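You operate a simulated robot arm through the tools that you are given. There is no shell and no other tool.

You run a simulated two-armed robot. Do the job below in one go: nothing can be reset, and whatever is moved stays where it is left.

## Task
Check the green frame for pinholes on the light box.
Fine: with pinholes it goes in the hold pocket, else back to its spot on the mat; light off at the end.

It is judged by the outcome, as a careful person would: the job done as asked, and still so three seconds after it is handed in. It fails if anything else is knocked over, pushed out of place, dropped, spilled or broken.

## Robot
Two 6-joint arms with fingered hands on one trunk that stands fixed in place. Base frame: the origin is at the foot of the trunk, x ahead of it, y to its left, z up. Readings come in m, degrees, newtons and seconds.
The left shoulder is at [0.02, 0.157, 0.829], the right one opposite. With the tool pointing down near the work surface each hand reaches from about 0.28 to 0.82 m from the base axis, measured 20 degrees to its own side. Payload 4.1 kg a hand.
Tool frame (each hand has its own): the origin (TCP) lies between the finger pads and is the grasp point; the fingertips stand 0.033 m ahead of it; z points along the fingers, y is the line along which they close. The gripper opens to 0.112 m. The gripper's body begins 0.039 m behind the TCP. The gripper is a hand of 4 fingers: y runs from the thumb to the fingers, the wrist lies at [-0.016, -0.118, -0.2] in the tool frame, and closing takes about 1.5 s.
Orientation is that of the tool frame in the base frame, as [roll, pitch, yaw] about the fixed x, y, z axes, in that order (R = Rz(yaw) Ry(pitch) Rx(roll)). With the fingers straight down and the wrist toward the robot, the tool's x, y and z point along [0, 1, 0], [1, 0, 0] and [0, 0, -1] of the base frame.

## Interface
- The arms move only by the tool move_arm. It takes "left_increments", "right_increments" or both (then of equal length, played together; a hand with none holds still); each is a list of rows, each a list of 6 numbers: the shift along the base's x, y, z in m, then the turn, a rotation vector about the base's x, y, z in degrees. In form: [[tx, ty, tz, rx, ry, rz], ...]. A call has 1 to 20 rows; each row is the pose to reach, as a shift and turn from the pose commanded when the call began. "left_jaw" and "right_jaw" are, for a hand that has rows, the closure, from 0 (fully open) to 1 (shut), set as the call begins (left out, the last holds). Each row takes 0.2 s and may step no farther than 0.05 m and 8.6 degrees from the row before; otherwise, or with a gripper value out of range, the whole call is refused. A pose out of reach is approached as far as the arm can. The call stops where the force on the tool passes 40 N (or 10 N more than at its start, if that is more) or the arm is blocked; 0.2 s more then pass. Each finger travels about 0.072 m/s and halts on what it meets, pressing with about 23 N; the grip force reading is that of the motor and also rises with nothing between the fingers. The clock runs only during rows and for 0.2 s after the last one: add rows that repeat a pose to give the fingers time. The reply holds the time, the measured pose of the TCP, the force on the tool along the base axes, the opening and the grip force, in the units named above and with some noise, with the torque about the TCP (base axes, N m) and any sound that the robot's microphone picked up.
- Cameras (640 x 400 px; columns grow to the right, rows downward): "scene" is now at [0.0704, -0.0123, 1.4469]; the picture's right is [-0.14, -0.99, 0.00], its down [-0.60, 0.08, -0.80] and it looks along [0.79, -0.11, -0.61] (base axes); focal length 372 px, centre (320, 200). "left" rides on the left gripper at [-0.066, -0.089, -0.13] in its tool frame; the picture's right is [-0.79, -0.29, 0.54], its down [0.55, -0.71, 0.43] and it looks along [0.26, 0.64, 0.72] (tool axes); focal length 247 px, centre (320, 200). "right" rides on the right gripper at [0.066, -0.089, -0.13] in its tool frame; the picture's right is [-0.79, 0.29, -0.54], its down [-0.55, -0.71, 0.44] and it looks along [-0.26, 0.64, 0.72] (tool axes); focal length 247 px, centre (320, 200). There is no depth. A picture from a camera that has moved, and an enlarged one, comes with that camera's place and axes in the base frame and with its lens. The place of the scene camera against the robot may be out by one fixed shift of up to 0.025 m in any direction.
- grab_frame(camera): a new picture of that camera. No time passes.
- set_fingers(index, middle, ring, thumb_bend, thumb_turn, hand): sets how far each is bent, from 0 (flat) to 1 (curled in); at 0.3 the hand is open as for a grip, at 0.7 the pads meet at the TCP. One left out holds its place. A second passes; each finger stops where it meets its share of the squeeze, and holds until it gets a number again. A gripper value or a shape takes the hand back. It gives what a move gives, with no picture; readings hold the bend of each and the force on the fingers (four entries, about 0 where the hand has none), thumb and palm. thumb_turn goes from beside the hand (0) to across from the fingers (1), as for a grip.
- preshape(shape, hand): the hand has 4 fingers and takes this shape, open, in about a second: jaw (thumb against the fingers, like two jaws); tri (thumb and two fingers); tip (a fingertip pinch); poke (one finger out to press); point (the index stretched); flat (the hand flat); cup (the hand cupped); fist (a fist). The gripper value then closes the fingers along that shape, each until it touches; the sizes above hold for jaw. It gives what a move gives, with no picture.
- turn_head(pan, tilt): turns the head with the scene camera to pan (to the left, within 86 degrees either way) and tilt (down, from -29 to 69), counted from straight ahead of the robot. It gives what a move gives.
- zoom(camera, box): a new picture of the part [left, top, right, bottom] of that camera's present view, enlarged. No time passes.
- job_done(): hands the job in; it is judged then, once.

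Places have to be worked out from the pictures, the camera data and where the tool is seen. Open the grippers and draw the arms clear of the work before you hand the job in, unless the task says otherwise.

The tools are called as a command line: name --argument value ..., lists and objects as JSON in quotes. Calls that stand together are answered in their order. move_arm: Moves the arms, as the interface text tells. Its arguments: {"type":"object","properties":{"left_increments":{"type":"array","items":{"type":"array","items":{"type":"number"}}},"left_jaw":{"type":"number"},"right_increments":{"type":"array","items":{"type":"array","items":{"type":"number"}}},"right_jaw":{"type":"number"}},"required":[]} The other tools are called the same way: preshape (shape, hand) gives the hand a shape; set_fingers (index, middle, ring, thumb_bend, thumb_turn, hand) moves the fingers one by one; turn_head (pan, tilt) turns the head that bears the scene camera; grab_frame (camera) takes a picture; zoom (camera, box) takes an enlarged picture of a part of a camera's view; job_done () hands the job in.

At the start:

```text
t: 0.0
left_tcp_pos: [0.4352, 0.1604, 1.2361]
left_orientation: [179.9, 0.0, 90.0]
left_force: [0.4, 0.0, 0.9]
left_ft_torque: [-0.01, 0.02, 0.01]
left_gripper_width: 0.1114
left_grasp_force: 0.1
left_shape: jaw
left_bend: [0.3, 0.3, 0.3, 0.3, 0.98]
left_finger forces: [0.0, 0.0, 0.0, 0.0, 0.0, 0.0]
right_tcp_pos: [0.5066, -0.2003, 1.1795]
right_orientation: [179.9, 0.0, 89.9]
right_force: [0.4, 0.1, 0.8]
right_ft_torque: [-0.01, -0.02, 0.0]
right_gripper_width: 0.1116
right_grasp_force: 0.0
right_shape: jaw
right_bend: [0.3, 0.3, 0.3, 0.3, 0.98]
right_finger forces: [0.1, 0.0, 0.1, 0.1, 0.0, 0.1]
head pan, tilt: [-7.8, 37.3]
```

scene: 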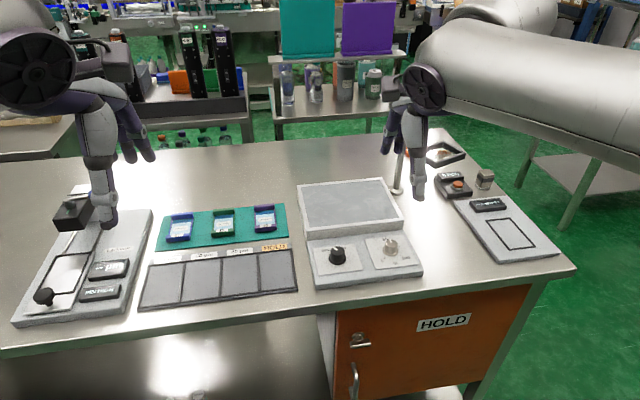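
right: 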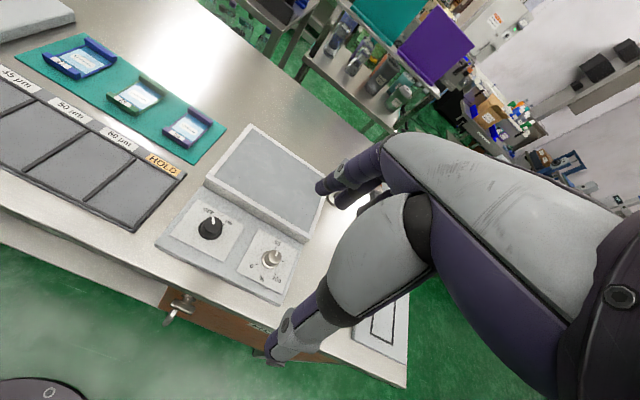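
left: 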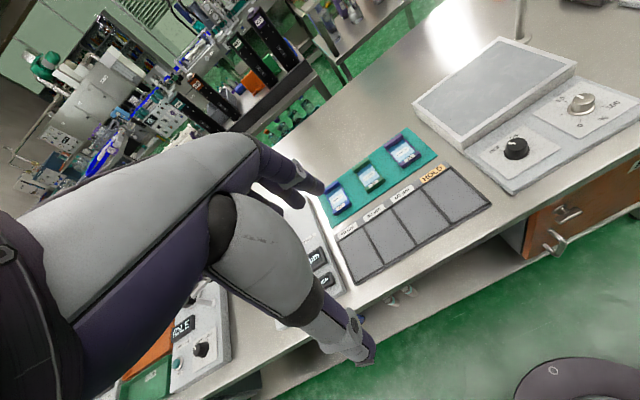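

I'll start by looking closely at the frames on the mat, the pocket tray, and the light box controls.

zoom --camera "scene" --box '[130, 190, 310, 310]'

zoom --camera "scene" --box '[290, 170, 440, 295]'

zoom --camera "right" --box '[0, 20, 320, 310]'

zoom --camera "left" --box '[300, 20, 640, 280]'

```text
3.33 times, centred on (220, 250) of scene
camera zoom: at [0.0704, -0.0123, 1.4469], right [-0.14, -0.99, 0.0], down [-0.6, 0.08, -0.8], along [0.79, -0.11, -0.61], focal length 1240 px, centre (653, 33)
```

zoom: 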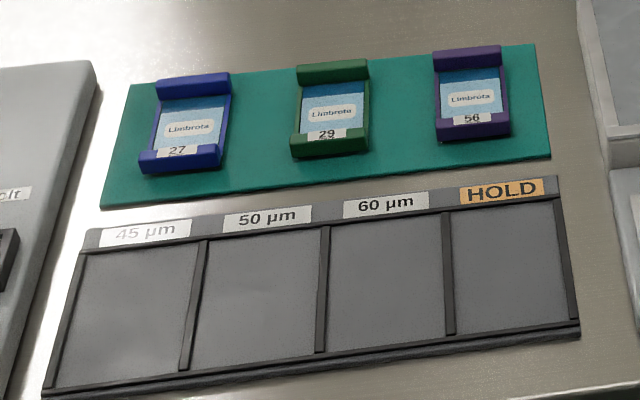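

```text
3.20 times, centred on (365, 232) of scene
camera zoom: at [0.0704, -0.0123, 1.4469], right [-0.14, -0.99, 0.0], down [-0.6, 0.08, -0.8], along [0.79, -0.11, -0.61], focal length 1190 px, centre (176, 96)
```

zoom: 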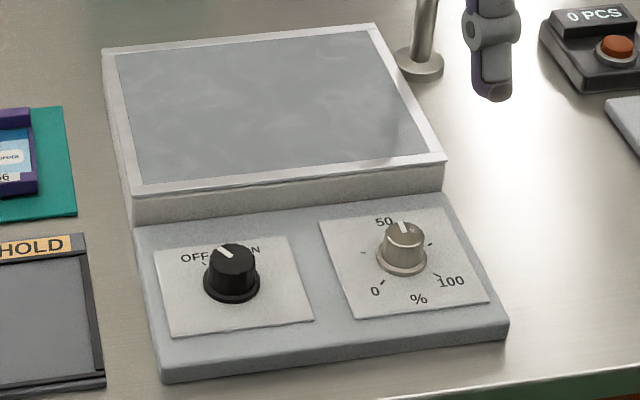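

```text
1.38 times, centred on (160, 165) of right
camera zoom: at [0.4176, -0.1358, 1.3101], right [0.29, -0.79, 0.54], down [-0.71, -0.55, -0.44], along [0.64, -0.26, -0.72], focal length 341 px, centre (541, 248)
```

zoom: 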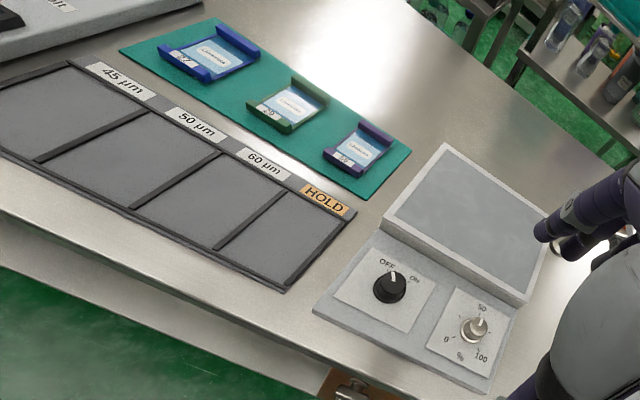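

```text
1.54 times, centred on (470, 150) of left
camera zoom: at [0.345, 0.0969, 1.3669], right [-0.29, -0.79, -0.54], down [-0.71, 0.55, -0.44], along [0.64, 0.26, -0.72], focal length 380 px, centre (89, 277)
```

zoom: 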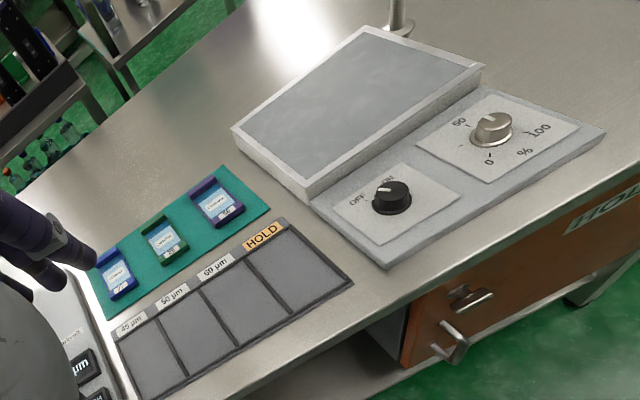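

The green frame (No. 29) sits mid-mat around (0.72, 0.11). The light box's OFF/ON knob is near (0.575, -0.12, 0.94), and its pointer is at OFF. I'll bring the right hand above the knob for a better view.

move_arm --right_increments '[[0.015, 0.025, -0.025, 0, 0, 0], [0.03, 0.05, -0.05, 0, 0, 0], [0.045, 0.07, -0.08, 0, 0, 0], [0.045, 0.07, -0.08, 0, 0, 0]]'

grab_frame --camera "right"

grab_frame --camera "scene"

```text
t: 1.0
left_tcp_pos: [0.4354, 0.1623, 1.2375]
left_orientation: [179.8, 0.1, 90.0]
left_force: [0.2, -0.1, 0.5]
left_ft_torque: [-0.01, -0.04, 0.0]
left_gripper_width: 0.1115
left_grasp_force: 0.1
left_shape: jaw
left_bend: [0.3, 0.3, 0.3, 0.3, 0.98]
left_finger forces: [0.0, 0.1, 0.1, 0.0, 0.0, 0.0]
right_tcp_pos: [0.5515, -0.129, 1.1005]
right_orientation: [180.0, 0.0, 89.9]
right_force: [0.8, -0.8, 0.3]
right_ft_torque: [0.02, 0.0, -0.05]
right_gripper_width: 0.1118
right_grasp_force: 0.1
right_shape: jaw
right_bend: [0.3, 0.3, 0.3, 0.3, 0.98]
right_finger forces: [0.0, 0.1, 0.0, 0.0, 0.0, 0.0]
head pan, tilt: [-7.8, 37.3]
```

```text
taken
camera right: at [0.4639, -0.0646, 1.2312], right [0.29, -0.79, 0.54], down [-0.71, -0.55, -0.44], along [0.64, -0.26, -0.72], focal length 247 px, centre (320, 200)
```

right: 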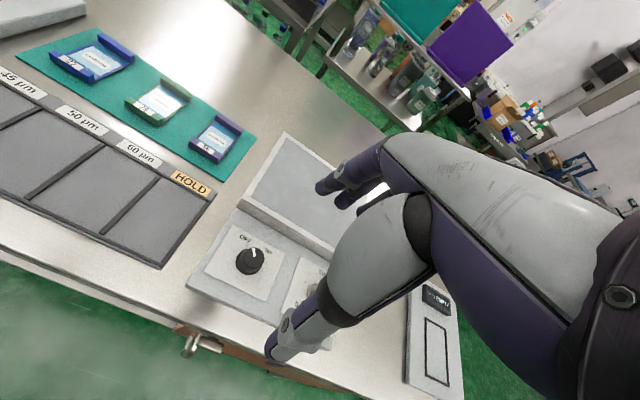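

```text
taken
```

scene: 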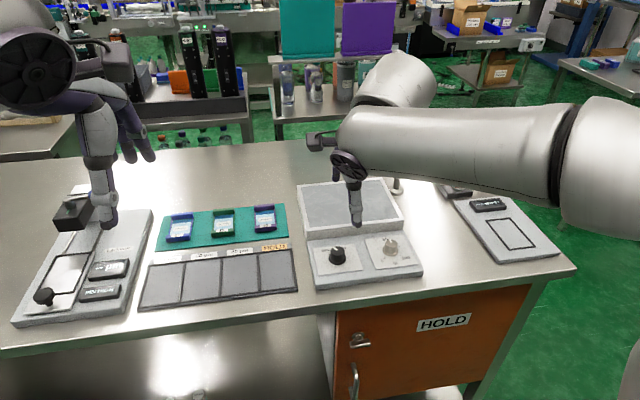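

The right hand is now above the box, and both the knob and the frames are visible. I'll zoom in to triangulate the knob against the earlier view.

zoom --camera "right" --box '[190, 210, 350, 310]'

zoom --camera "right" --box '[100, 50, 260, 150]'

zoom --camera "scene" --box '[290, 160, 450, 290]'

```text
4.00 times, centred on (270, 260) of right
camera zoom: at [0.4639, -0.0646, 1.2312], right [0.29, -0.79, 0.54], down [-0.71, -0.55, -0.44], along [0.64, -0.26, -0.72], focal length 988 px, centre (520, -40)
```

zoom: 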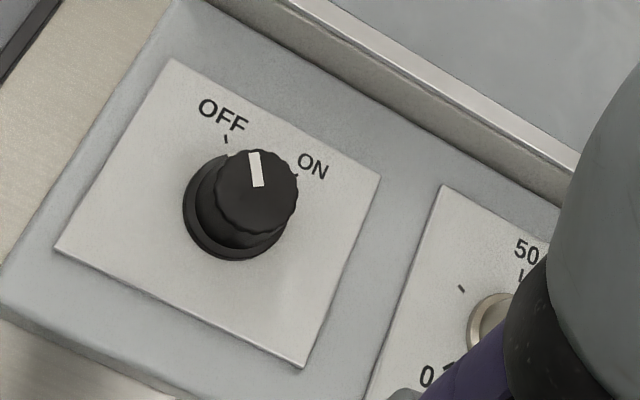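

```text
4.00 times, centred on (180, 100) of right
camera zoom: at [0.4639, -0.0646, 1.2312], right [0.29, -0.79, 0.54], down [-0.71, -0.55, -0.44], along [0.64, -0.26, -0.72], focal length 988 px, centre (880, 600)
```

zoom: 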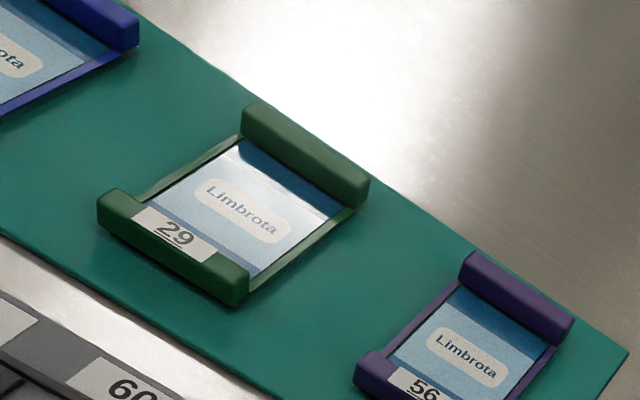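

```text
3.08 times, centred on (370, 225) of scene
camera zoom: at [0.0703, -0.0124, 1.4469], right [-0.14, -0.99, 0.0], down [-0.6, 0.08, -0.8], along [0.79, -0.11, -0.61], focal length 1145 px, centre (166, 123)
```

zoom: 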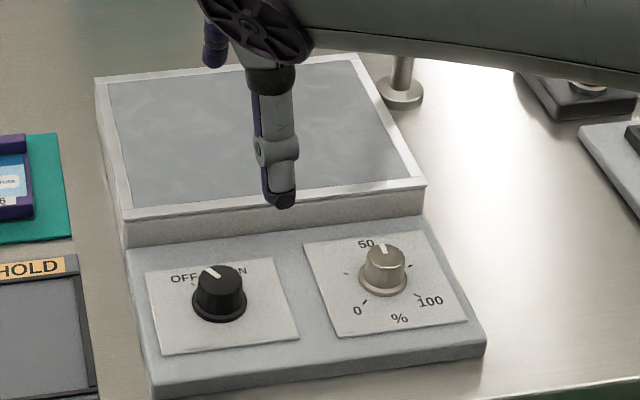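

Triangulating both right-hand views puts the knob centre at about (0.598, -0.123). Its top is at z≈0.907 and the panel at z≈0.885. OFF is about 36° left of straight ahead and ON about 35° right. I'll hover the right hand over the knob, pre-turned +36° with the jaw half closed.

move_arm --right_increments '[[0.009, 0.001, -0.02, 0, 0, 7.2], [0.018, 0.003, -0.04, 0, 0, 14.4], [0.027, 0.005, -0.06, 0, 0, 21.6], [0.036, 0.006, -0.08, 0, 0, 28.8], [0.0464, 0.0077, -0.0995, 0, 0, 36], [0.0464, 0.0077, -0.0995, 0, 0, 36]]' --right_jaw 0.4

grab_frame --camera "right"

zoom --camera "scene" --box '[260, 130, 450, 290]'

grab_frame --camera "left"

```text
t: 2.4
left_tcp_pos: [0.4346, 0.1615, 1.2359]
left_orientation: [179.9, 0.0, 89.9]
left_force: [-0.3, 0.2, -0.6]
left_ft_torque: [0.01, 0.0, -0.01]
left_gripper_width: 0.1116
left_grasp_force: 0.1
left_shape: jaw
left_bend: [0.3, 0.3, 0.3, 0.3, 0.98]
left_finger forces: [0.0, 0.0, 0.0, 0.1, 0.0, 0.1]
right_tcp_pos: [0.5971, -0.1215, 0.9991]
right_orientation: [-180.0, 0.1, 125.9]
right_force: [-0.4, 0.4, 1.0]
right_ft_torque: [0.01, -0.02, 0.03]
right_gripper_width: 0.0676
right_grasp_force: 0.0
right_shape: jaw
right_bend: [0.75, 0.4, 0.37, 0.65, 1.0]
right_finger forces: [0.0, 0.0, 0.0, 0.1, 0.1, 0.0]
head pan, tilt: [-7.8, 37.3]
```

```text
taken
camera right: at [0.4875, -0.1224, 1.131], right [0.7, -0.47, 0.54], down [-0.25, -0.86, -0.44], along [0.67, 0.17, -0.72], focal length 247 px, centre (320, 200)
```

right: 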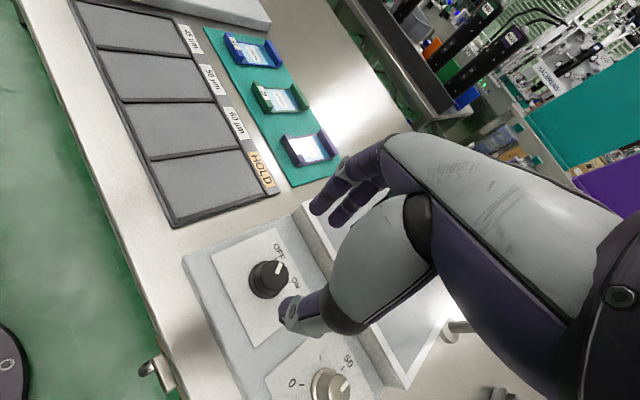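

```text
2.50 times, centred on (355, 210) of scene
camera zoom: at [0.0703, -0.0123, 1.4469], right [-0.14, -0.99, 0.0], down [-0.6, 0.08, -0.8], along [0.79, -0.11, -0.61], focal length 930 px, centre (232, 175)
```

zoom: 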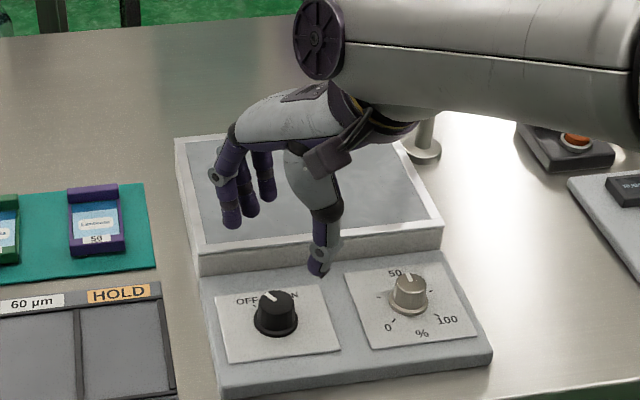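

```text
taken
camera left: at [0.3448, 0.0969, 1.367], right [-0.29, -0.79, -0.54], down [-0.71, 0.55, -0.44], along [0.64, 0.26, -0.72], focal length 247 px, centre (320, 200)
```

left: 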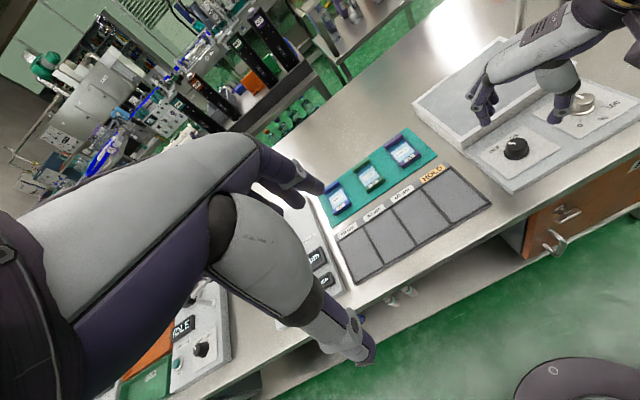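

The finger gap of 0.068 m is centred over the knob at (0.597, -0.122), and there's clearance to the box wall. I'll descend so the fingertips straddle the knob.

move_arm --right_increments '[[0.0005, -0.0005, -0.03, 0, 0, 0], [0.0005, -0.0005, -0.055, 0, 0, 0], [0.0005, -0.0005, -0.07, 0, 0, 0], [0.0005, -0.0005, -0.07, 0, 0, 0]]'

grab_frame --camera "right"

zoom --camera "scene" --box '[290, 180, 450, 290]'

```text
t: 3.4
left_tcp_pos: [0.4349, 0.1612, 1.2361]
left_orientation: [179.9, 0.0, 90.0]
left_force: [0.8, 0.7, 0.0]
left_ft_torque: [-0.02, -0.01, 0.02]
left_gripper_width: 0.1113
left_grasp_force: 0.1
left_shape: jaw
left_bend: [0.3, 0.3, 0.3, 0.3, 0.98]
left_finger forces: [0.1, 0.1, 0.0, 0.0, 0.0, 0.0]
right_tcp_pos: [0.5991, -0.1244, 0.9308]
right_orientation: [-180.0, 0.0, 126.0]
right_force: [0.4, -0.2, 0.0]
right_ft_torque: [0.01, 0.0, -0.01]
right_gripper_width: 0.0678
right_grasp_force: 0.2
right_shape: jaw
right_bend: [0.75, 0.4, 0.37, 0.65, 1.0]
right_finger forces: [0.0, 0.0, 0.0, 0.0, 0.1, 0.0]
head pan, tilt: [-7.8, 37.3]
```

```text
taken
camera right: at [0.4891, -0.1241, 1.0612], right [0.7, -0.47, 0.54], down [-0.25, -0.86, -0.44], along [0.67, 0.17, -0.72], focal length 247 px, centre (320, 200)
```

right: 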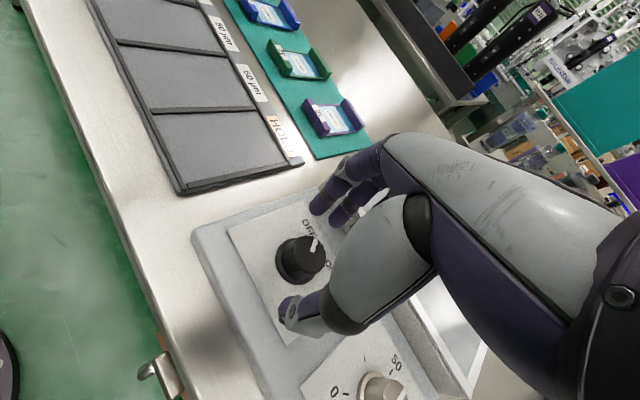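

```text
3.64 times, centred on (370, 235) of scene
camera zoom: at [0.0703, -0.0123, 1.4469], right [-0.14, -0.99, 0.0], down [-0.6, 0.08, -0.8], along [0.79, -0.11, -0.61], focal length 1353 px, centre (138, 73)
```

zoom: 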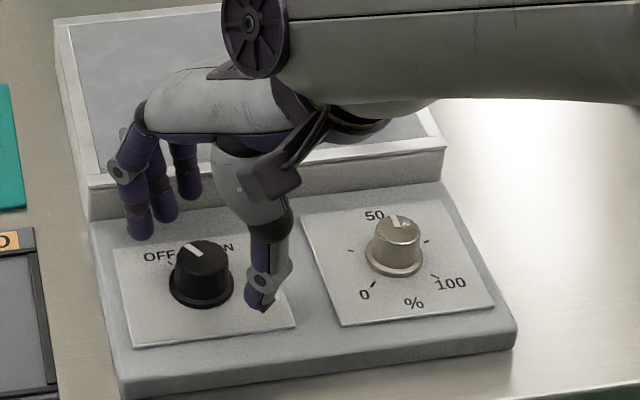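

Fingers and thumb are at knob height on both sides with no contact force. I'll zoom in to confirm the knob is centred before closing.

zoom --camera "right" --box '[230, 170, 410, 310]'

```text
2.86 times, centred on (320, 240) of right
camera zoom: at [0.4891, -0.1241, 1.0612], right [0.7, -0.47, 0.54], down [-0.25, -0.86, -0.44], along [0.67, 0.17, -0.72], focal length 706 px, centre (320, 86)
```

zoom: 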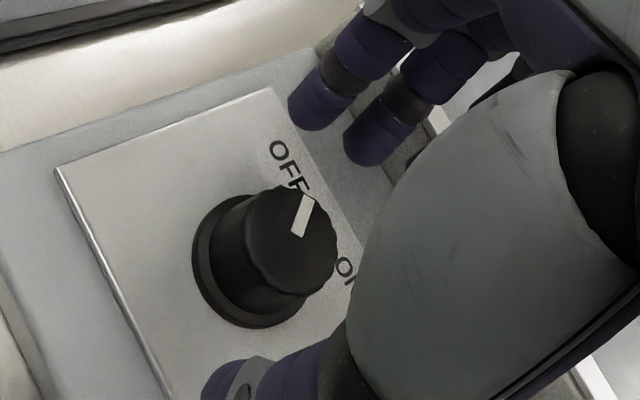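

The knob centre is confirmed at about (0.5975, -0.1235), between thumb and fingers. I'll close the hand on it.

move_arm --right_increments '[[0, 0, -0.002, 0, 0, 0], [0, 0, -0.002, 0, 0, 0], [0, 0, -0.002, 0, 0, 0], [0, 0, -0.002, 0, 0, 0], [0, 0, -0.002, 0, 0, 0]]' --right_jaw 0.9

zoom --camera "right" --box '[230, 170, 410, 310]'

zoom --camera "scene" --box '[290, 180, 450, 290]'

```text
t: 4.6
left_tcp_pos: [0.4344, 0.1616, 1.2361]
left_orientation: [180.0, 0.0, 90.0]
left_force: [-0.4, 0.8, 0.9]
left_ft_torque: [-0.01, 0.03, -0.02]
left_gripper_width: 0.1117
left_grasp_force: 0.0
left_shape: jaw
left_bend: [0.3, 0.3, 0.3, 0.3, 0.98]
left_finger forces: [0.1, 0.0, 0.0, 0.0, 0.0, 0.0]
right_tcp_pos: [0.5986, -0.124, 0.9288]
right_orientation: [-180.0, 0.1, 126.0]
right_force: [-2.3, -0.9, -2.4]
right_ft_torque: [0.02, 0.06, 0.0]
right_gripper_width: 0.024
right_grasp_force: 22.6
right_shape: jaw
right_bend: [0.75, 0.59, 0.63, 0.74, 1.0]
right_finger forces: [11.1, 6.5, 0.0, 0.0, 20.9, 0.0]
head pan, tilt: [-7.8, 37.3]
```

```text
2.86 times, centred on (320, 240) of right
camera zoom: at [0.489, -0.124, 1.0594], right [0.7, -0.47, 0.54], down [-0.25, -0.86, -0.44], along [0.67, 0.17, -0.72], focal length 706 px, centre (320, 86)
```

zoom: 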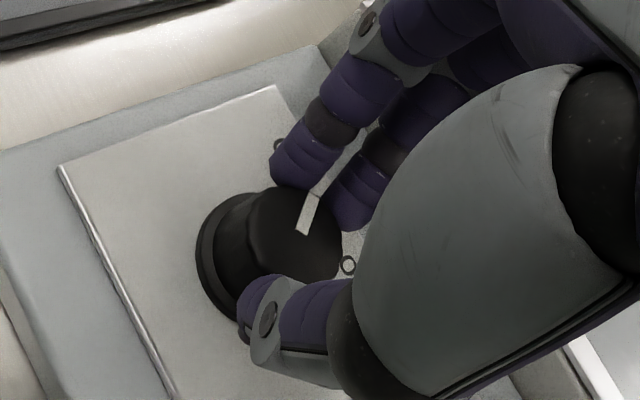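

```text
3.64 times, centred on (370, 235) of scene
camera zoom: at [0.0703, -0.0124, 1.4469], right [-0.14, -0.99, 0.0], down [-0.6, 0.08, -0.8], along [0.79, -0.11, -0.61], focal length 1353 px, centre (138, 73)
```

zoom: 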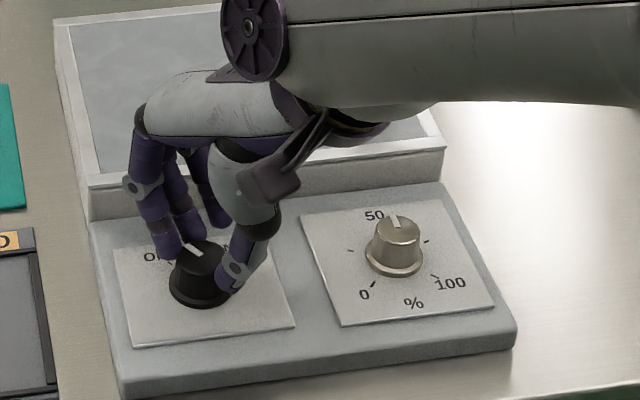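

The grip is solid: thumb 21 N, index and middle 17 N, with little side load. I'll turn the knob clockwise from OFF to ON.

move_arm --right_increments '[[0, 0, 0, 0, 0, -8], [0, 0, 0, 0, 0, -16], [0, 0, 0, 0, 0, -24], [0, 0, 0, 0, 0, -32], [0, 0, 0, 0, 0, -40], [0, 0, 0, 0, 0, -48], [0, 0, 0, 0, 0, -56], [0, 0, 0, 0, 0, -64], [0, 0, 0, 0, 0, -72], [0, 0, 0, 0, 0, -72]]'

grab_frame --camera "right"

zoom --camera "scene" --box '[270, 160, 450, 290]'

```text
t: 6.8
left_tcp_pos: [0.434, 0.1605, 1.2358]
left_orientation: [179.9, 0.0, 90.0]
left_force: [-0.5, 0.0, 0.2]
left_ft_torque: [0.0, 0.03, 0.02]
left_gripper_width: 0.1116
left_grasp_force: 0.0
left_shape: jaw
left_bend: [0.3, 0.3, 0.3, 0.3, 0.98]
left_finger forces: [0.1, 0.0, 0.1, 0.1, 0.1, 0.0]
right_tcp_pos: [0.5983, -0.1218, 0.9276]
right_orientation: [180.0, 0.0, 53.9]
right_force: [-1.1, 2.5, 0.8]
right_ft_torque: [0.08, -0.03, 0.11]
right_gripper_width: 0.0242
right_grasp_force: 22.6
right_shape: jaw
right_bend: [0.75, 0.59, 0.63, 0.75, 1.0]
right_finger forces: [12.7, 8.6, 0.1, 0.0, 22.7, 0.0]
head pan, tilt: [-7.8, 37.3]
```

```text
taken
camera right: at [0.5655, -0.0179, 1.0592], right [-0.23, -0.81, 0.54], down [-0.9, -0.03, -0.44], along [0.37, -0.59, -0.72], focal length 247 px, centre (320, 200)
```

right: 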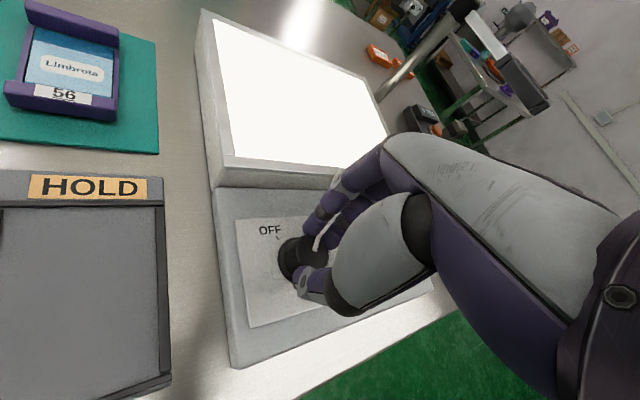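

```text
3.08 times, centred on (360, 225) of scene
camera zoom: at [0.0703, -0.0122, 1.4469], right [-0.14, -0.99, 0.0], down [-0.6, 0.08, -0.8], along [0.79, -0.11, -0.61], focal length 1145 px, centre (197, 123)
```

zoom: 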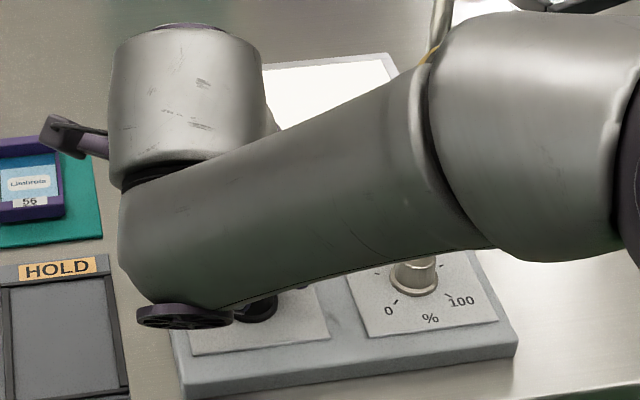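

The light box glows white. I'll release the knob, lift straight up, then draw the right arm back to its side.

move_arm --right_increments '[[0, 0, 0, 0, 0, 0], [0, 0, 0, 0, 0, 0], [0, 0, 0, 0, 0, 0], [0, 0, 0, 0, 0, 0], [0, 0, 0.03, 0, 0, 0], [0, 0, 0.07, 0, 0, 0], [0, 0, 0.11, 0, 0, 0], [0, 0, 0.11, 0, 0, 0]]' --right_jaw 0.4

grab_frame --camera "right"

```text
t: 8.6
left_tcp_pos: [0.4351, 0.1616, 1.2367]
left_orientation: [-180.0, 0.0, 89.9]
left_force: [-0.1, 0.4, 0.5]
left_ft_torque: [0.05, 0.02, -0.01]
left_gripper_width: 0.1117
left_grasp_force: 0.1
left_shape: jaw
left_bend: [0.3, 0.3, 0.3, 0.3, 0.98]
left_finger forces: [0.1, 0.0, 0.1, 0.0, 0.1, 0.0]
right_tcp_pos: [0.5966, -0.1236, 1.0381]
right_orientation: [-180.0, 0.0, 54.0]
right_force: [0.3, -0.6, -0.4]
right_ft_torque: [0.01, -0.03, 0.0]
right_gripper_width: 0.0669
right_grasp_force: 0.1
right_shape: jaw
right_bend: [0.75, 0.4, 0.37, 0.66, 1.0]
right_finger forces: [0.0, 0.1, 0.1, 0.1, 0.1, 0.0]
head pan, tilt: [-7.8, 37.3]
```

```text
taken
camera right: at [0.5634, -0.017, 1.1688], right [-0.23, -0.81, 0.54], down [-0.9, -0.03, -0.44], along [0.37, -0.59, -0.72], focal length 247 px, centre (320, 200)
```

right: 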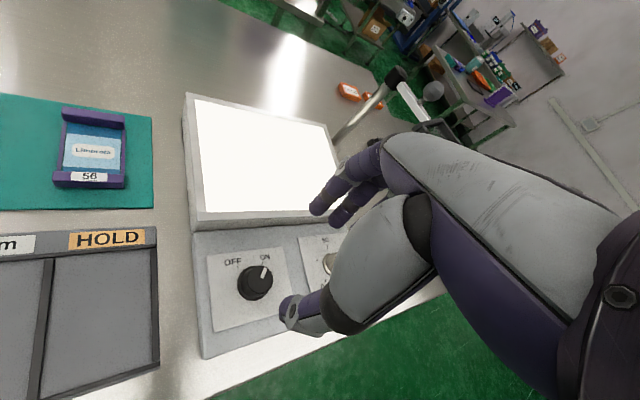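

The pointer now sits at ON. I'll retreat the right arm to its side and bring the left hand to hover over the green frame to refine its position.

move_arm --right_increments '[[-0.015, -0.025, 0.02, 0, 0, 4.5], [-0.03, -0.05, 0.04, 0, 0, 9], [-0.045, -0.075, 0.055, 0, 0, 13.5], [-0.06, -0.1, 0.07, 0, 0, 18], [-0.075, -0.125, 0.08, 0, 0, 22.5], [-0.09, -0.15, 0.09, 0, 0, 27], [-0.105, -0.175, 0.1, 0, 0, 31.5], [-0.117, -0.2, 0.11, 0, 0, 36], [-0.117, -0.2, 0.11, 0, 0, 36]]' --left_increments '[[0.035, -0.004, -0.022, 0, 0, 0], [0.07, -0.008, -0.044, 0, 0, 0], [0.105, -0.012, -0.066, 0, 0, 0], [0.14, -0.016, -0.088, 0, 0, 0], [0.175, -0.02, -0.11, 0, 0, 0], [0.21, -0.024, -0.132, 0, 0, 0], [0.245, -0.028, -0.154, 0, 0, 0], [0.285, -0.032, -0.166, 0, 0, 0], [0.285, -0.032, -0.166, 0, 0, 0]]'

grab_frame --camera "left"

grab_frame --camera "scene"

```text
t: 10.6
left_tcp_pos: [0.7209, 0.1303, 1.0688]
left_orientation: [-180.0, 0.1, 89.9]
left_force: [-0.5, -0.1, -0.8]
left_ft_torque: [-0.02, 0.02, -0.01]
left_gripper_width: 0.112
left_grasp_force: 0.0
left_shape: jaw
left_bend: [0.3, 0.3, 0.3, 0.3, 0.98]
left_finger forces: [0.1, 0.0, 0.0, 0.1, 0.1, 0.0]
right_tcp_pos: [0.4804, -0.3247, 1.1476]
right_orientation: [-180.0, 0.0, 89.9]
right_force: [-0.4, -0.2, -0.6]
right_ft_torque: [0.03, -0.05, -0.03]
right_gripper_width: 0.0668
right_grasp_force: 0.1
right_shape: jaw
right_bend: [0.75, 0.4, 0.37, 0.66, 1.0]
right_finger forces: [0.0, 0.0, 0.0, 0.0, 0.0, 0.0]
head pan, tilt: [-7.8, 37.3]
```

```text
taken
camera left: at [0.6308, 0.0655, 1.1999], right [-0.29, -0.79, -0.54], down [-0.71, 0.55, -0.44], along [0.64, 0.26, -0.72], focal length 247 px, centre (320, 200)
```

left: 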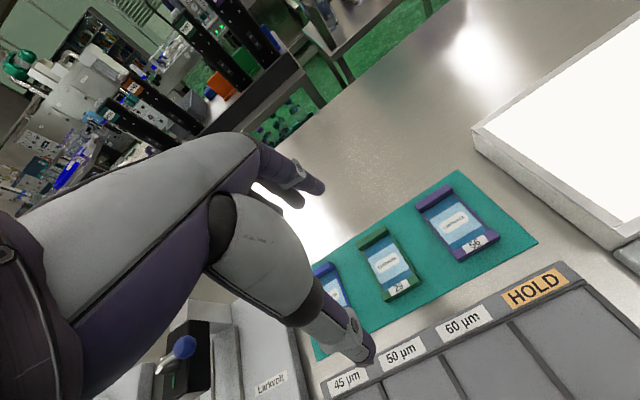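

```text
taken
```

scene: 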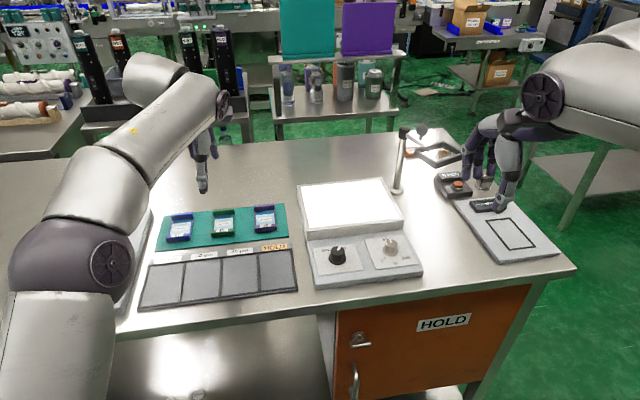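

The left hand hovers near the mat. I'll zoom in on the green frame from both cameras.

zoom --camera "left" --box '[330, 200, 450, 320]'

zoom --camera "scene" --box '[150, 190, 310, 290]'

zoom --camera "scene" --box '[280, 120, 480, 290]'

```text
3.33 times, centred on (390, 260) of left
camera zoom: at [0.6308, 0.0655, 1.1999], right [-0.29, -0.79, -0.54], down [-0.71, 0.55, -0.44], along [0.64, 0.26, -0.72], focal length 823 px, centre (87, 0)
```

zoom: 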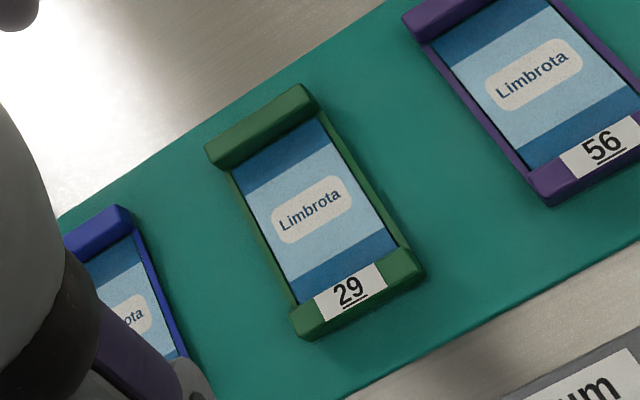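

```text
4.00 times, centred on (230, 240) of scene
camera zoom: at [0.0702, -0.0122, 1.4469], right [-0.14, -0.99, 0.0], down [-0.6, 0.08, -0.8], along [0.79, -0.11, -0.61], focal length 1488 px, centre (680, 40)
```

zoom: 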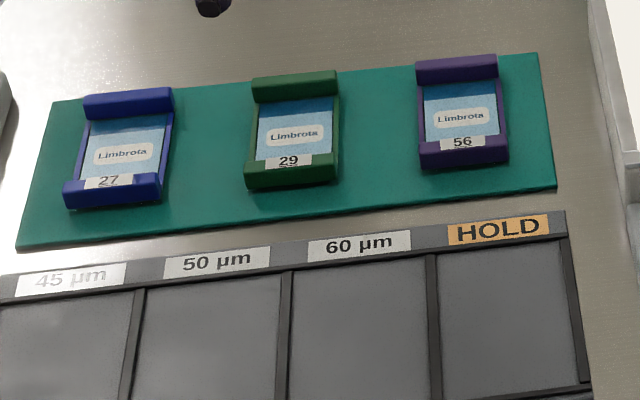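

```text
2.35 times, centred on (380, 205) of scene
camera zoom: at [0.0702, -0.0122, 1.4469], right [-0.14, -0.99, 0.0], down [-0.6, 0.08, -0.8], along [0.79, -0.11, -0.61], focal length 875 px, centre (179, 188)
```

zoom: 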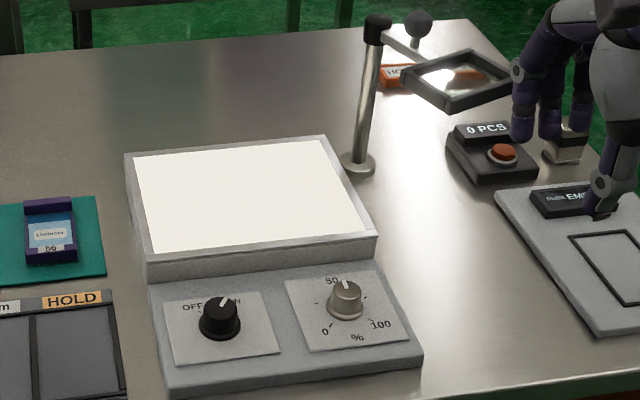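

Triangulation puts the green frame at x 0.719–0.804, y 0.101–0.153, with the film near z 0.873. Its rails are about 13 mm high and it lies square to the base axes. I'll try the three-finger shape on the left hand, so the ring finger doesn't overhang the narrow rail, and look at it.

preshape --shape "tri" --hand "left"

grab_frame --camera "left"

zoom --camera "scene" --box '[100, 60, 280, 220]'

```text
t: 11.5
left_tcp_pos: [0.7209, 0.1301, 1.0706]
left_orientation: [179.9, 0.0, 90.1]
left_force: [0.6, -0.3, 1.1]
left_ft_torque: [0.0, 0.0, 0.02]
left_gripper_width: 0.1118
left_grasp_force: 0.1
left_shape: tri
left_bend: [0.3, 0.3, 0.99, 0.3, 0.98]
left_finger forces: [0.1, 0.0, 0.0, 0.0, 0.0, 0.0]
right_tcp_pos: [0.4825, -0.3229, 1.1479]
right_orientation: [179.9, 0.0, 90.0]
right_force: [0.8, -0.1, -0.2]
right_ft_torque: [0.0, 0.0, 0.0]
right_gripper_width: 0.0669
right_grasp_force: 0.1
right_shape: jaw
right_bend: [0.75, 0.4, 0.37, 0.66, 1.0]
right_finger forces: [0.0, 0.0, 0.0, 0.0, 0.0, 0.0]
head pan, tilt: [-7.8, 37.3]
```

```text
taken
camera left: at [0.6307, 0.0655, 1.2004], right [-0.29, -0.79, -0.54], down [-0.71, 0.55, -0.44], along [0.64, 0.26, -0.72], focal length 247 px, centre (320, 200)
```

left: 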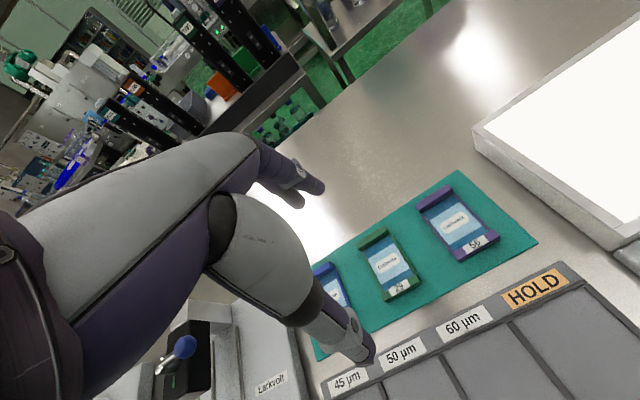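

```text
2.50 times, centred on (190, 140) of scene
camera zoom: at [0.0704, -0.0123, 1.4469], right [-0.14, -0.99, 0.0], down [-0.6, 0.08, -0.8], along [0.79, -0.11, -0.61], focal length 930 px, centre (645, 350)
```

zoom: 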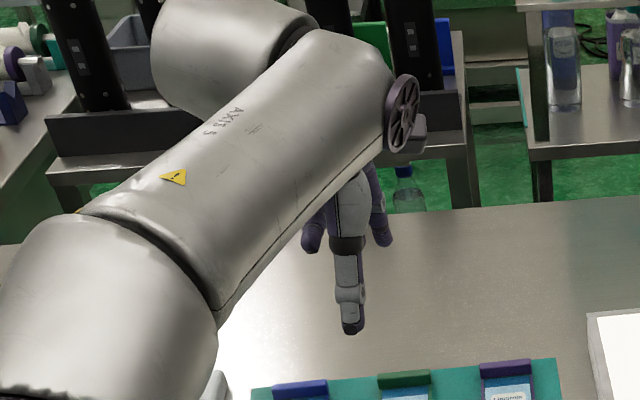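

In the tri shape the ring finger curls away and the opening stays 0.112 m. I'll zoom in further to see where each fingertip actually lies.

zoom --camera "scene" --box '[170, 120, 230, 200]'

zoom --camera "left" --box '[220, 130, 400, 370]'

grab_frame --camera "right"

```text
5.00 times, centred on (200, 160) of scene
camera zoom: at [0.0704, -0.0123, 1.4469], right [-0.14, -0.99, 0.0], down [-0.6, 0.08, -0.8], along [0.79, -0.11, -0.61], focal length 1860 px, centre (920, 400)
```

zoom: 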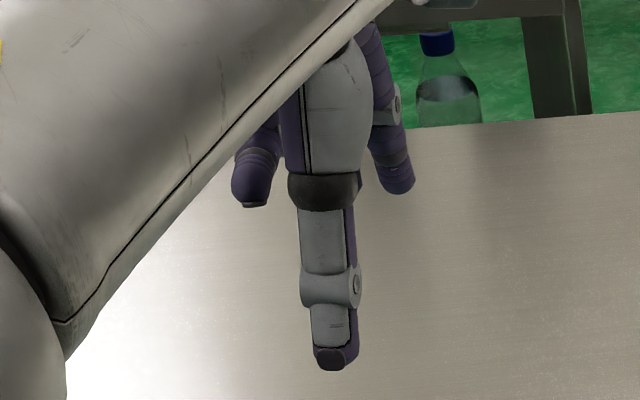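

```text
1.67 times, centred on (310, 250) of left
camera zoom: at [0.6307, 0.0655, 1.2004], right [-0.29, -0.79, -0.54], down [-0.71, 0.55, -0.44], along [0.64, 0.26, -0.72], focal length 412 px, centre (337, 117)
```

zoom: 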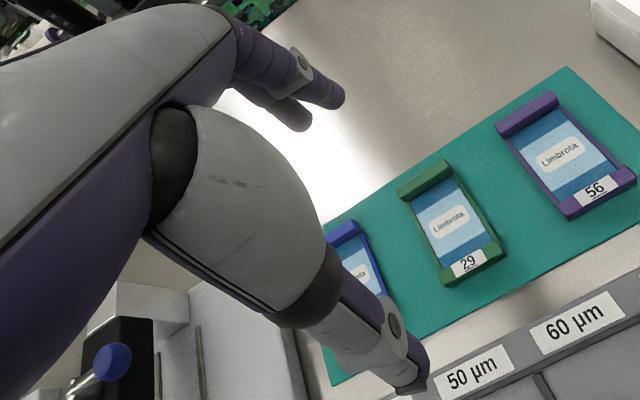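

```text
taken
camera right: at [0.3925, -0.2583, 1.2798], right [0.29, -0.79, 0.54], down [-0.71, -0.55, -0.44], along [0.64, -0.26, -0.72], focal length 247 px, centre (320, 200)
```

right: 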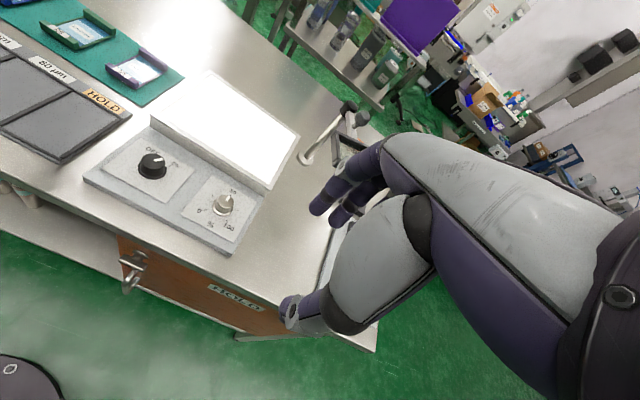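

Tool-frame offsets come out as thumb about 0, index about -0.011 and middle about +0.011. In tri, then, thumb against index and middle will fit within the 52 mm rail. I'll move to directly above the frame centre (0.7615, 0.127) at z 0.97.

move_arm --left_increments '[[0.02, -0.001, -0.03, 0, 0, 0], [0.041, -0.002, -0.06, 0, 0, 0], [0.041, -0.002, -0.1, 0, 0, 0], [0.041, -0.002, -0.1, 0, 0, 0]]'

zoom --camera "left" --box '[220, 130, 540, 370]'

zoom --camera "scene" --box '[150, 140, 290, 250]'

```text
t: 12.5
left_tcp_pos: [0.7607, 0.1272, 0.9709]
left_orientation: [179.9, -0.1, 90.0]
left_force: [-0.1, -0.4, -0.3]
left_ft_torque: [-0.01, -0.03, 0.01]
left_gripper_width: 0.1117
left_grasp_force: 0.0
left_shape: tri
left_bend: [0.3, 0.3, 0.99, 0.3, 0.98]
left_finger forces: [0.1, 0.0, 0.0, 0.1, 0.0, 0.1]
right_tcp_pos: [0.4803, -0.3239, 1.1493]
right_orientation: [-179.9, 0.0, 90.0]
right_force: [-0.2, 0.1, -0.1]
right_ft_torque: [-0.02, -0.02, 0.0]
right_gripper_width: 0.067
right_grasp_force: 0.1
right_shape: jaw
right_bend: [0.75, 0.4, 0.37, 0.66, 1.0]
right_finger forces: [0.0, 0.0, 0.1, 0.0, 0.0, 0.1]
head pan, tilt: [-7.8, 37.3]
```

```text
1.67 times, centred on (380, 250) of left
camera zoom: at [0.6703, 0.0622, 1.1013], right [-0.29, -0.79, -0.54], down [-0.71, 0.55, -0.44], along [0.64, 0.26, -0.72], focal length 412 px, centre (220, 117)
```

zoom: 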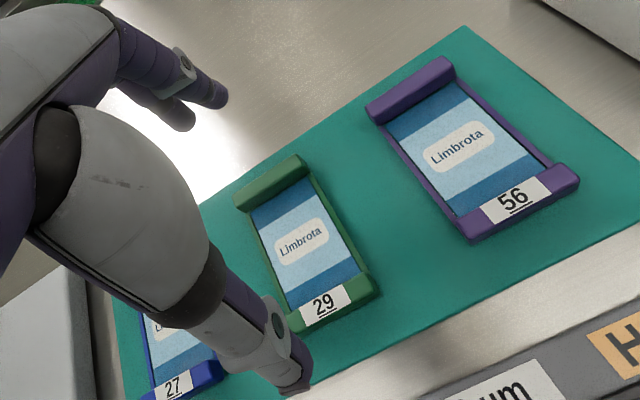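

```text
3.64 times, centred on (220, 195) of scene
camera zoom: at [0.0703, -0.0123, 1.4469], right [-0.14, -0.99, 0.0], down [-0.6, 0.08, -0.8], along [0.79, -0.11, -0.61], focal length 1353 px, centre (684, 218)
```

zoom: 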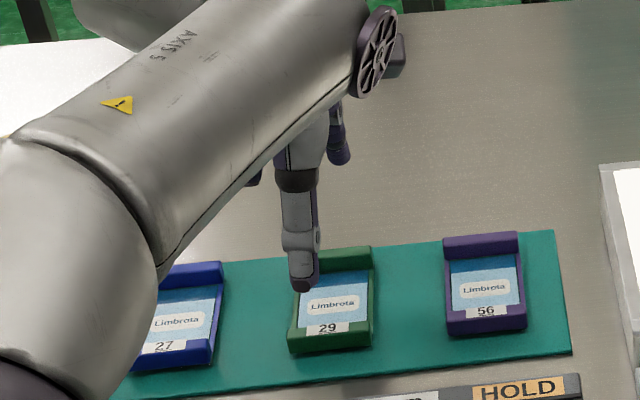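

A new view re-confirms the frame centre at about (0.761, 0.1265). I'll descend around the rails with the hand fully open.

move_arm --left_increments '[[0, -0.0005, -0.03, 0, 0, 0], [0, -0.0005, -0.05, 0, 0, 0], [0, -0.0005, -0.06, 0, 0, 0], [0, -0.0005, -0.064, 0, 0, 0], [0, -0.0005, -0.064, 0, 0, 0]]'

zoom --camera "left" --box '[220, 130, 540, 370]'

zoom --camera "scene" --box '[150, 140, 290, 250]'

```text
t: 13.7
left_tcp_pos: [0.761, 0.1258, 0.9055]
left_orientation: [180.0, 0.0, 90.0]
left_force: [0.4, -0.1, -0.1]
left_ft_torque: [-0.01, 0.02, 0.02]
left_gripper_width: 0.1116
left_grasp_force: 0.1
left_shape: tri
left_bend: [0.3, 0.3, 0.99, 0.3, 0.98]
left_finger forces: [0.0, 0.0, 0.0, 0.0, 0.0, 0.0]
right_tcp_pos: [0.4818, -0.3229, 1.1491]
right_orientation: [-179.9, 0.0, 90.1]
right_force: [-0.1, -0.1, 0.0]
right_ft_torque: [0.04, 0.02, -0.03]
right_gripper_width: 0.0668
right_grasp_force: 0.0
right_shape: jaw
right_bend: [0.75, 0.4, 0.37, 0.66, 1.0]
right_finger forces: [0.0, 0.0, 0.1, 0.0, 0.0, 0.2]
head pan, tilt: [-7.8, 37.3]
```

```text
1.67 times, centred on (380, 250) of left
camera zoom: at [0.6708, 0.0614, 1.0365], right [-0.29, -0.79, -0.54], down [-0.71, 0.55, -0.44], along [0.64, 0.26, -0.72], focal length 412 px, centre (220, 117)
```

zoom: 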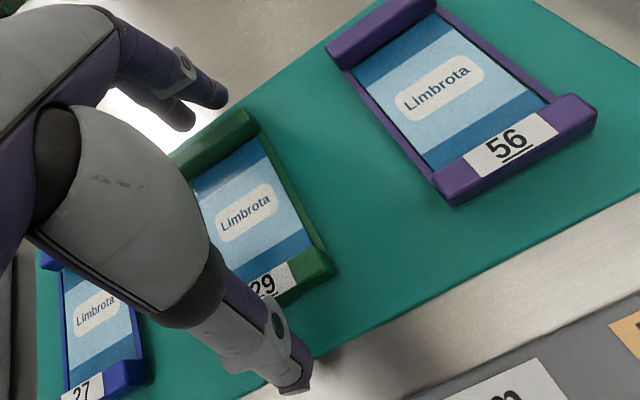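

```text
3.64 times, centred on (220, 195) of scene
camera zoom: at [0.0703, -0.0123, 1.4469], right [-0.14, -0.99, 0.0], down [-0.6, 0.08, -0.8], along [0.79, -0.11, -0.61], focal length 1353 px, centre (684, 218)
```

zoom: 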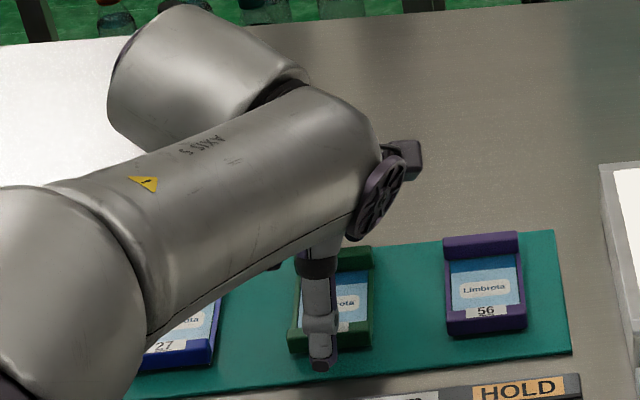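

The hand is down around the frame with zero contact force, tips just above the mat and clear of both rails. Now I'll close it.

move_arm --left_increments '[[0, 0, 0, 0, 0, 0], [0, 0, 0, 0, 0, 0], [0, 0, 0, 0, 0, 0], [0, 0, 0, 0, 0, 0], [0, 0, 0, 0, 0, 0]]' --left_jaw 0.7

zoom --camera "left" --box '[220, 130, 540, 370]'

zoom --camera "scene" --box '[150, 140, 290, 250]'

```text
t: 14.9
left_tcp_pos: [0.7618, 0.1256, 0.9058]
left_orientation: [-180.0, -0.1, 90.0]
left_force: [0.0, -0.9, -0.3]
left_ft_torque: [-0.04, -0.02, -0.02]
left_gripper_width: 0.0839
left_grasp_force: 22.8
left_shape: tri
left_bend: [0.25, 0.36, 1.0, 0.55, 0.99]
left_finger forces: [10.9, 10.0, 0.0, 0.0, 20.9, 0.0]
right_tcp_pos: [0.4811, -0.3217, 1.1485]
right_orientation: [-180.0, 0.0, 90.1]
right_force: [0.3, -0.2, -0.4]
right_ft_torque: [0.0, -0.01, -0.03]
right_gripper_width: 0.0667
right_grasp_force: 0.1
right_shape: jaw
right_bend: [0.75, 0.4, 0.37, 0.66, 1.0]
right_finger forces: [0.0, 0.0, 0.0, 0.1, 0.1, 0.0]
head pan, tilt: [-7.8, 37.3]
```

```text
1.67 times, centred on (380, 250) of left
camera zoom: at [0.6708, 0.0614, 1.0368], right [-0.29, -0.79, -0.54], down [-0.71, 0.55, -0.44], along [0.64, 0.26, -0.72], focal length 412 px, centre (220, 117)
```

zoom: 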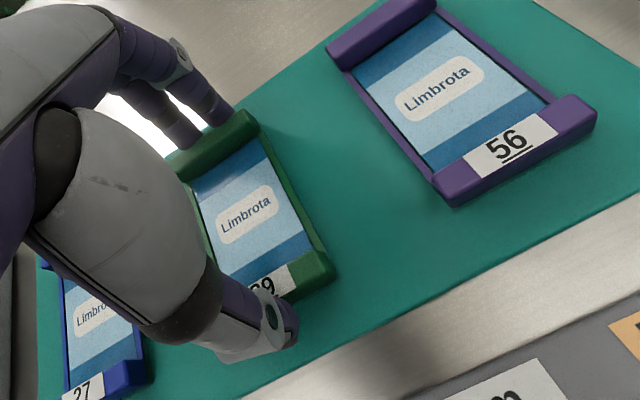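

```text
3.64 times, centred on (220, 195) of scene
camera zoom: at [0.0704, -0.0123, 1.4469], right [-0.14, -0.99, 0.0], down [-0.6, 0.08, -0.8], along [0.79, -0.11, -0.61], focal length 1353 px, centre (684, 218)
```

zoom: 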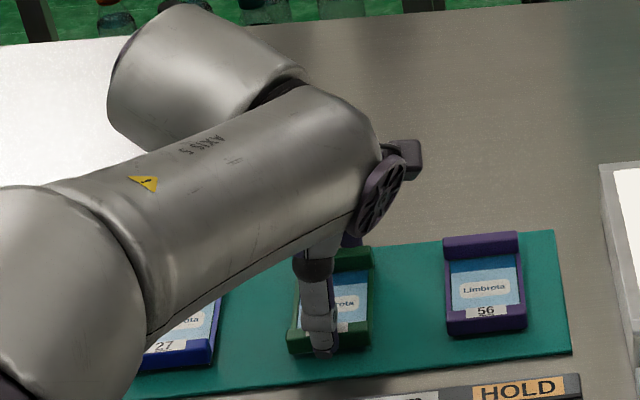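

The frame is gripped: width 0.084 m, thumb 21 N, fingers 21 N, and it didn't shift. I'll lift it straight up and check the hold.

move_arm --left_increments '[[0, 0, 0.01, 0, 0, 0], [0, 0, 0.03, 0, 0, 0], [0, 0, 0.06, 0, 0, 0], [0, 0, 0.085, 0, 0, 0], [0, 0, 0.085, 0, 0, 0]]'

grab_frame --camera "left"

grab_frame --camera "scene"

```text
t: 16.1
left_tcp_pos: [0.7599, 0.128, 0.9911]
left_orientation: [179.9, 0.0, 90.0]
left_force: [0.2, -0.1, -0.3]
left_ft_torque: [0.01, 0.01, -0.02]
left_gripper_width: 0.0841
left_grasp_force: 22.9
left_shape: tri
left_bend: [0.25, 0.36, 1.0, 0.55, 0.99]
left_finger forces: [10.8, 10.1, 0.0, 0.1, 21.0, 0.0]
right_tcp_pos: [0.4803, -0.323, 1.1487]
right_orientation: [-180.0, 0.1, 90.0]
right_force: [0.7, -0.4, 0.7]
right_ft_torque: [-0.02, 0.01, 0.01]
right_gripper_width: 0.0665
right_grasp_force: 0.0
right_shape: jaw
right_bend: [0.75, 0.4, 0.37, 0.66, 1.0]
right_finger forces: [0.1, 0.1, 0.1, 0.1, 0.0, 0.1]
head pan, tilt: [-7.8, 37.3]
```

```text
taken
camera left: at [0.6704, 0.0637, 1.1219], right [-0.29, -0.79, -0.54], down [-0.71, 0.55, -0.44], along [0.64, 0.26, -0.72], focal length 247 px, centre (320, 200)
```

left: 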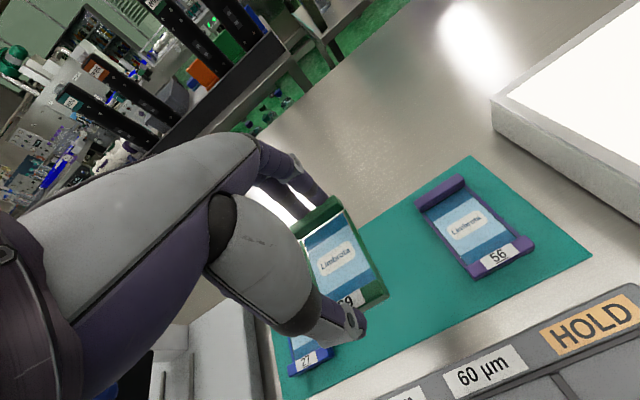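

```text
taken
```

scene: 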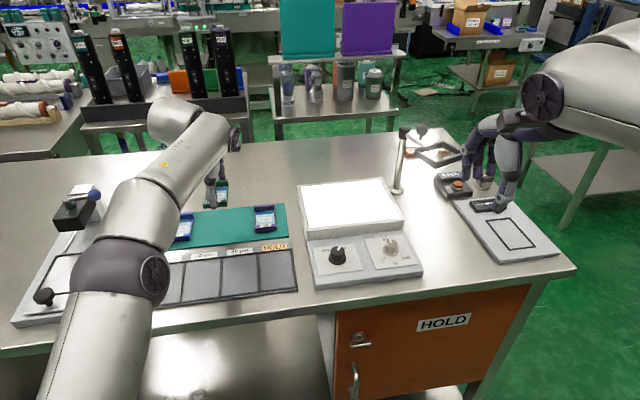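

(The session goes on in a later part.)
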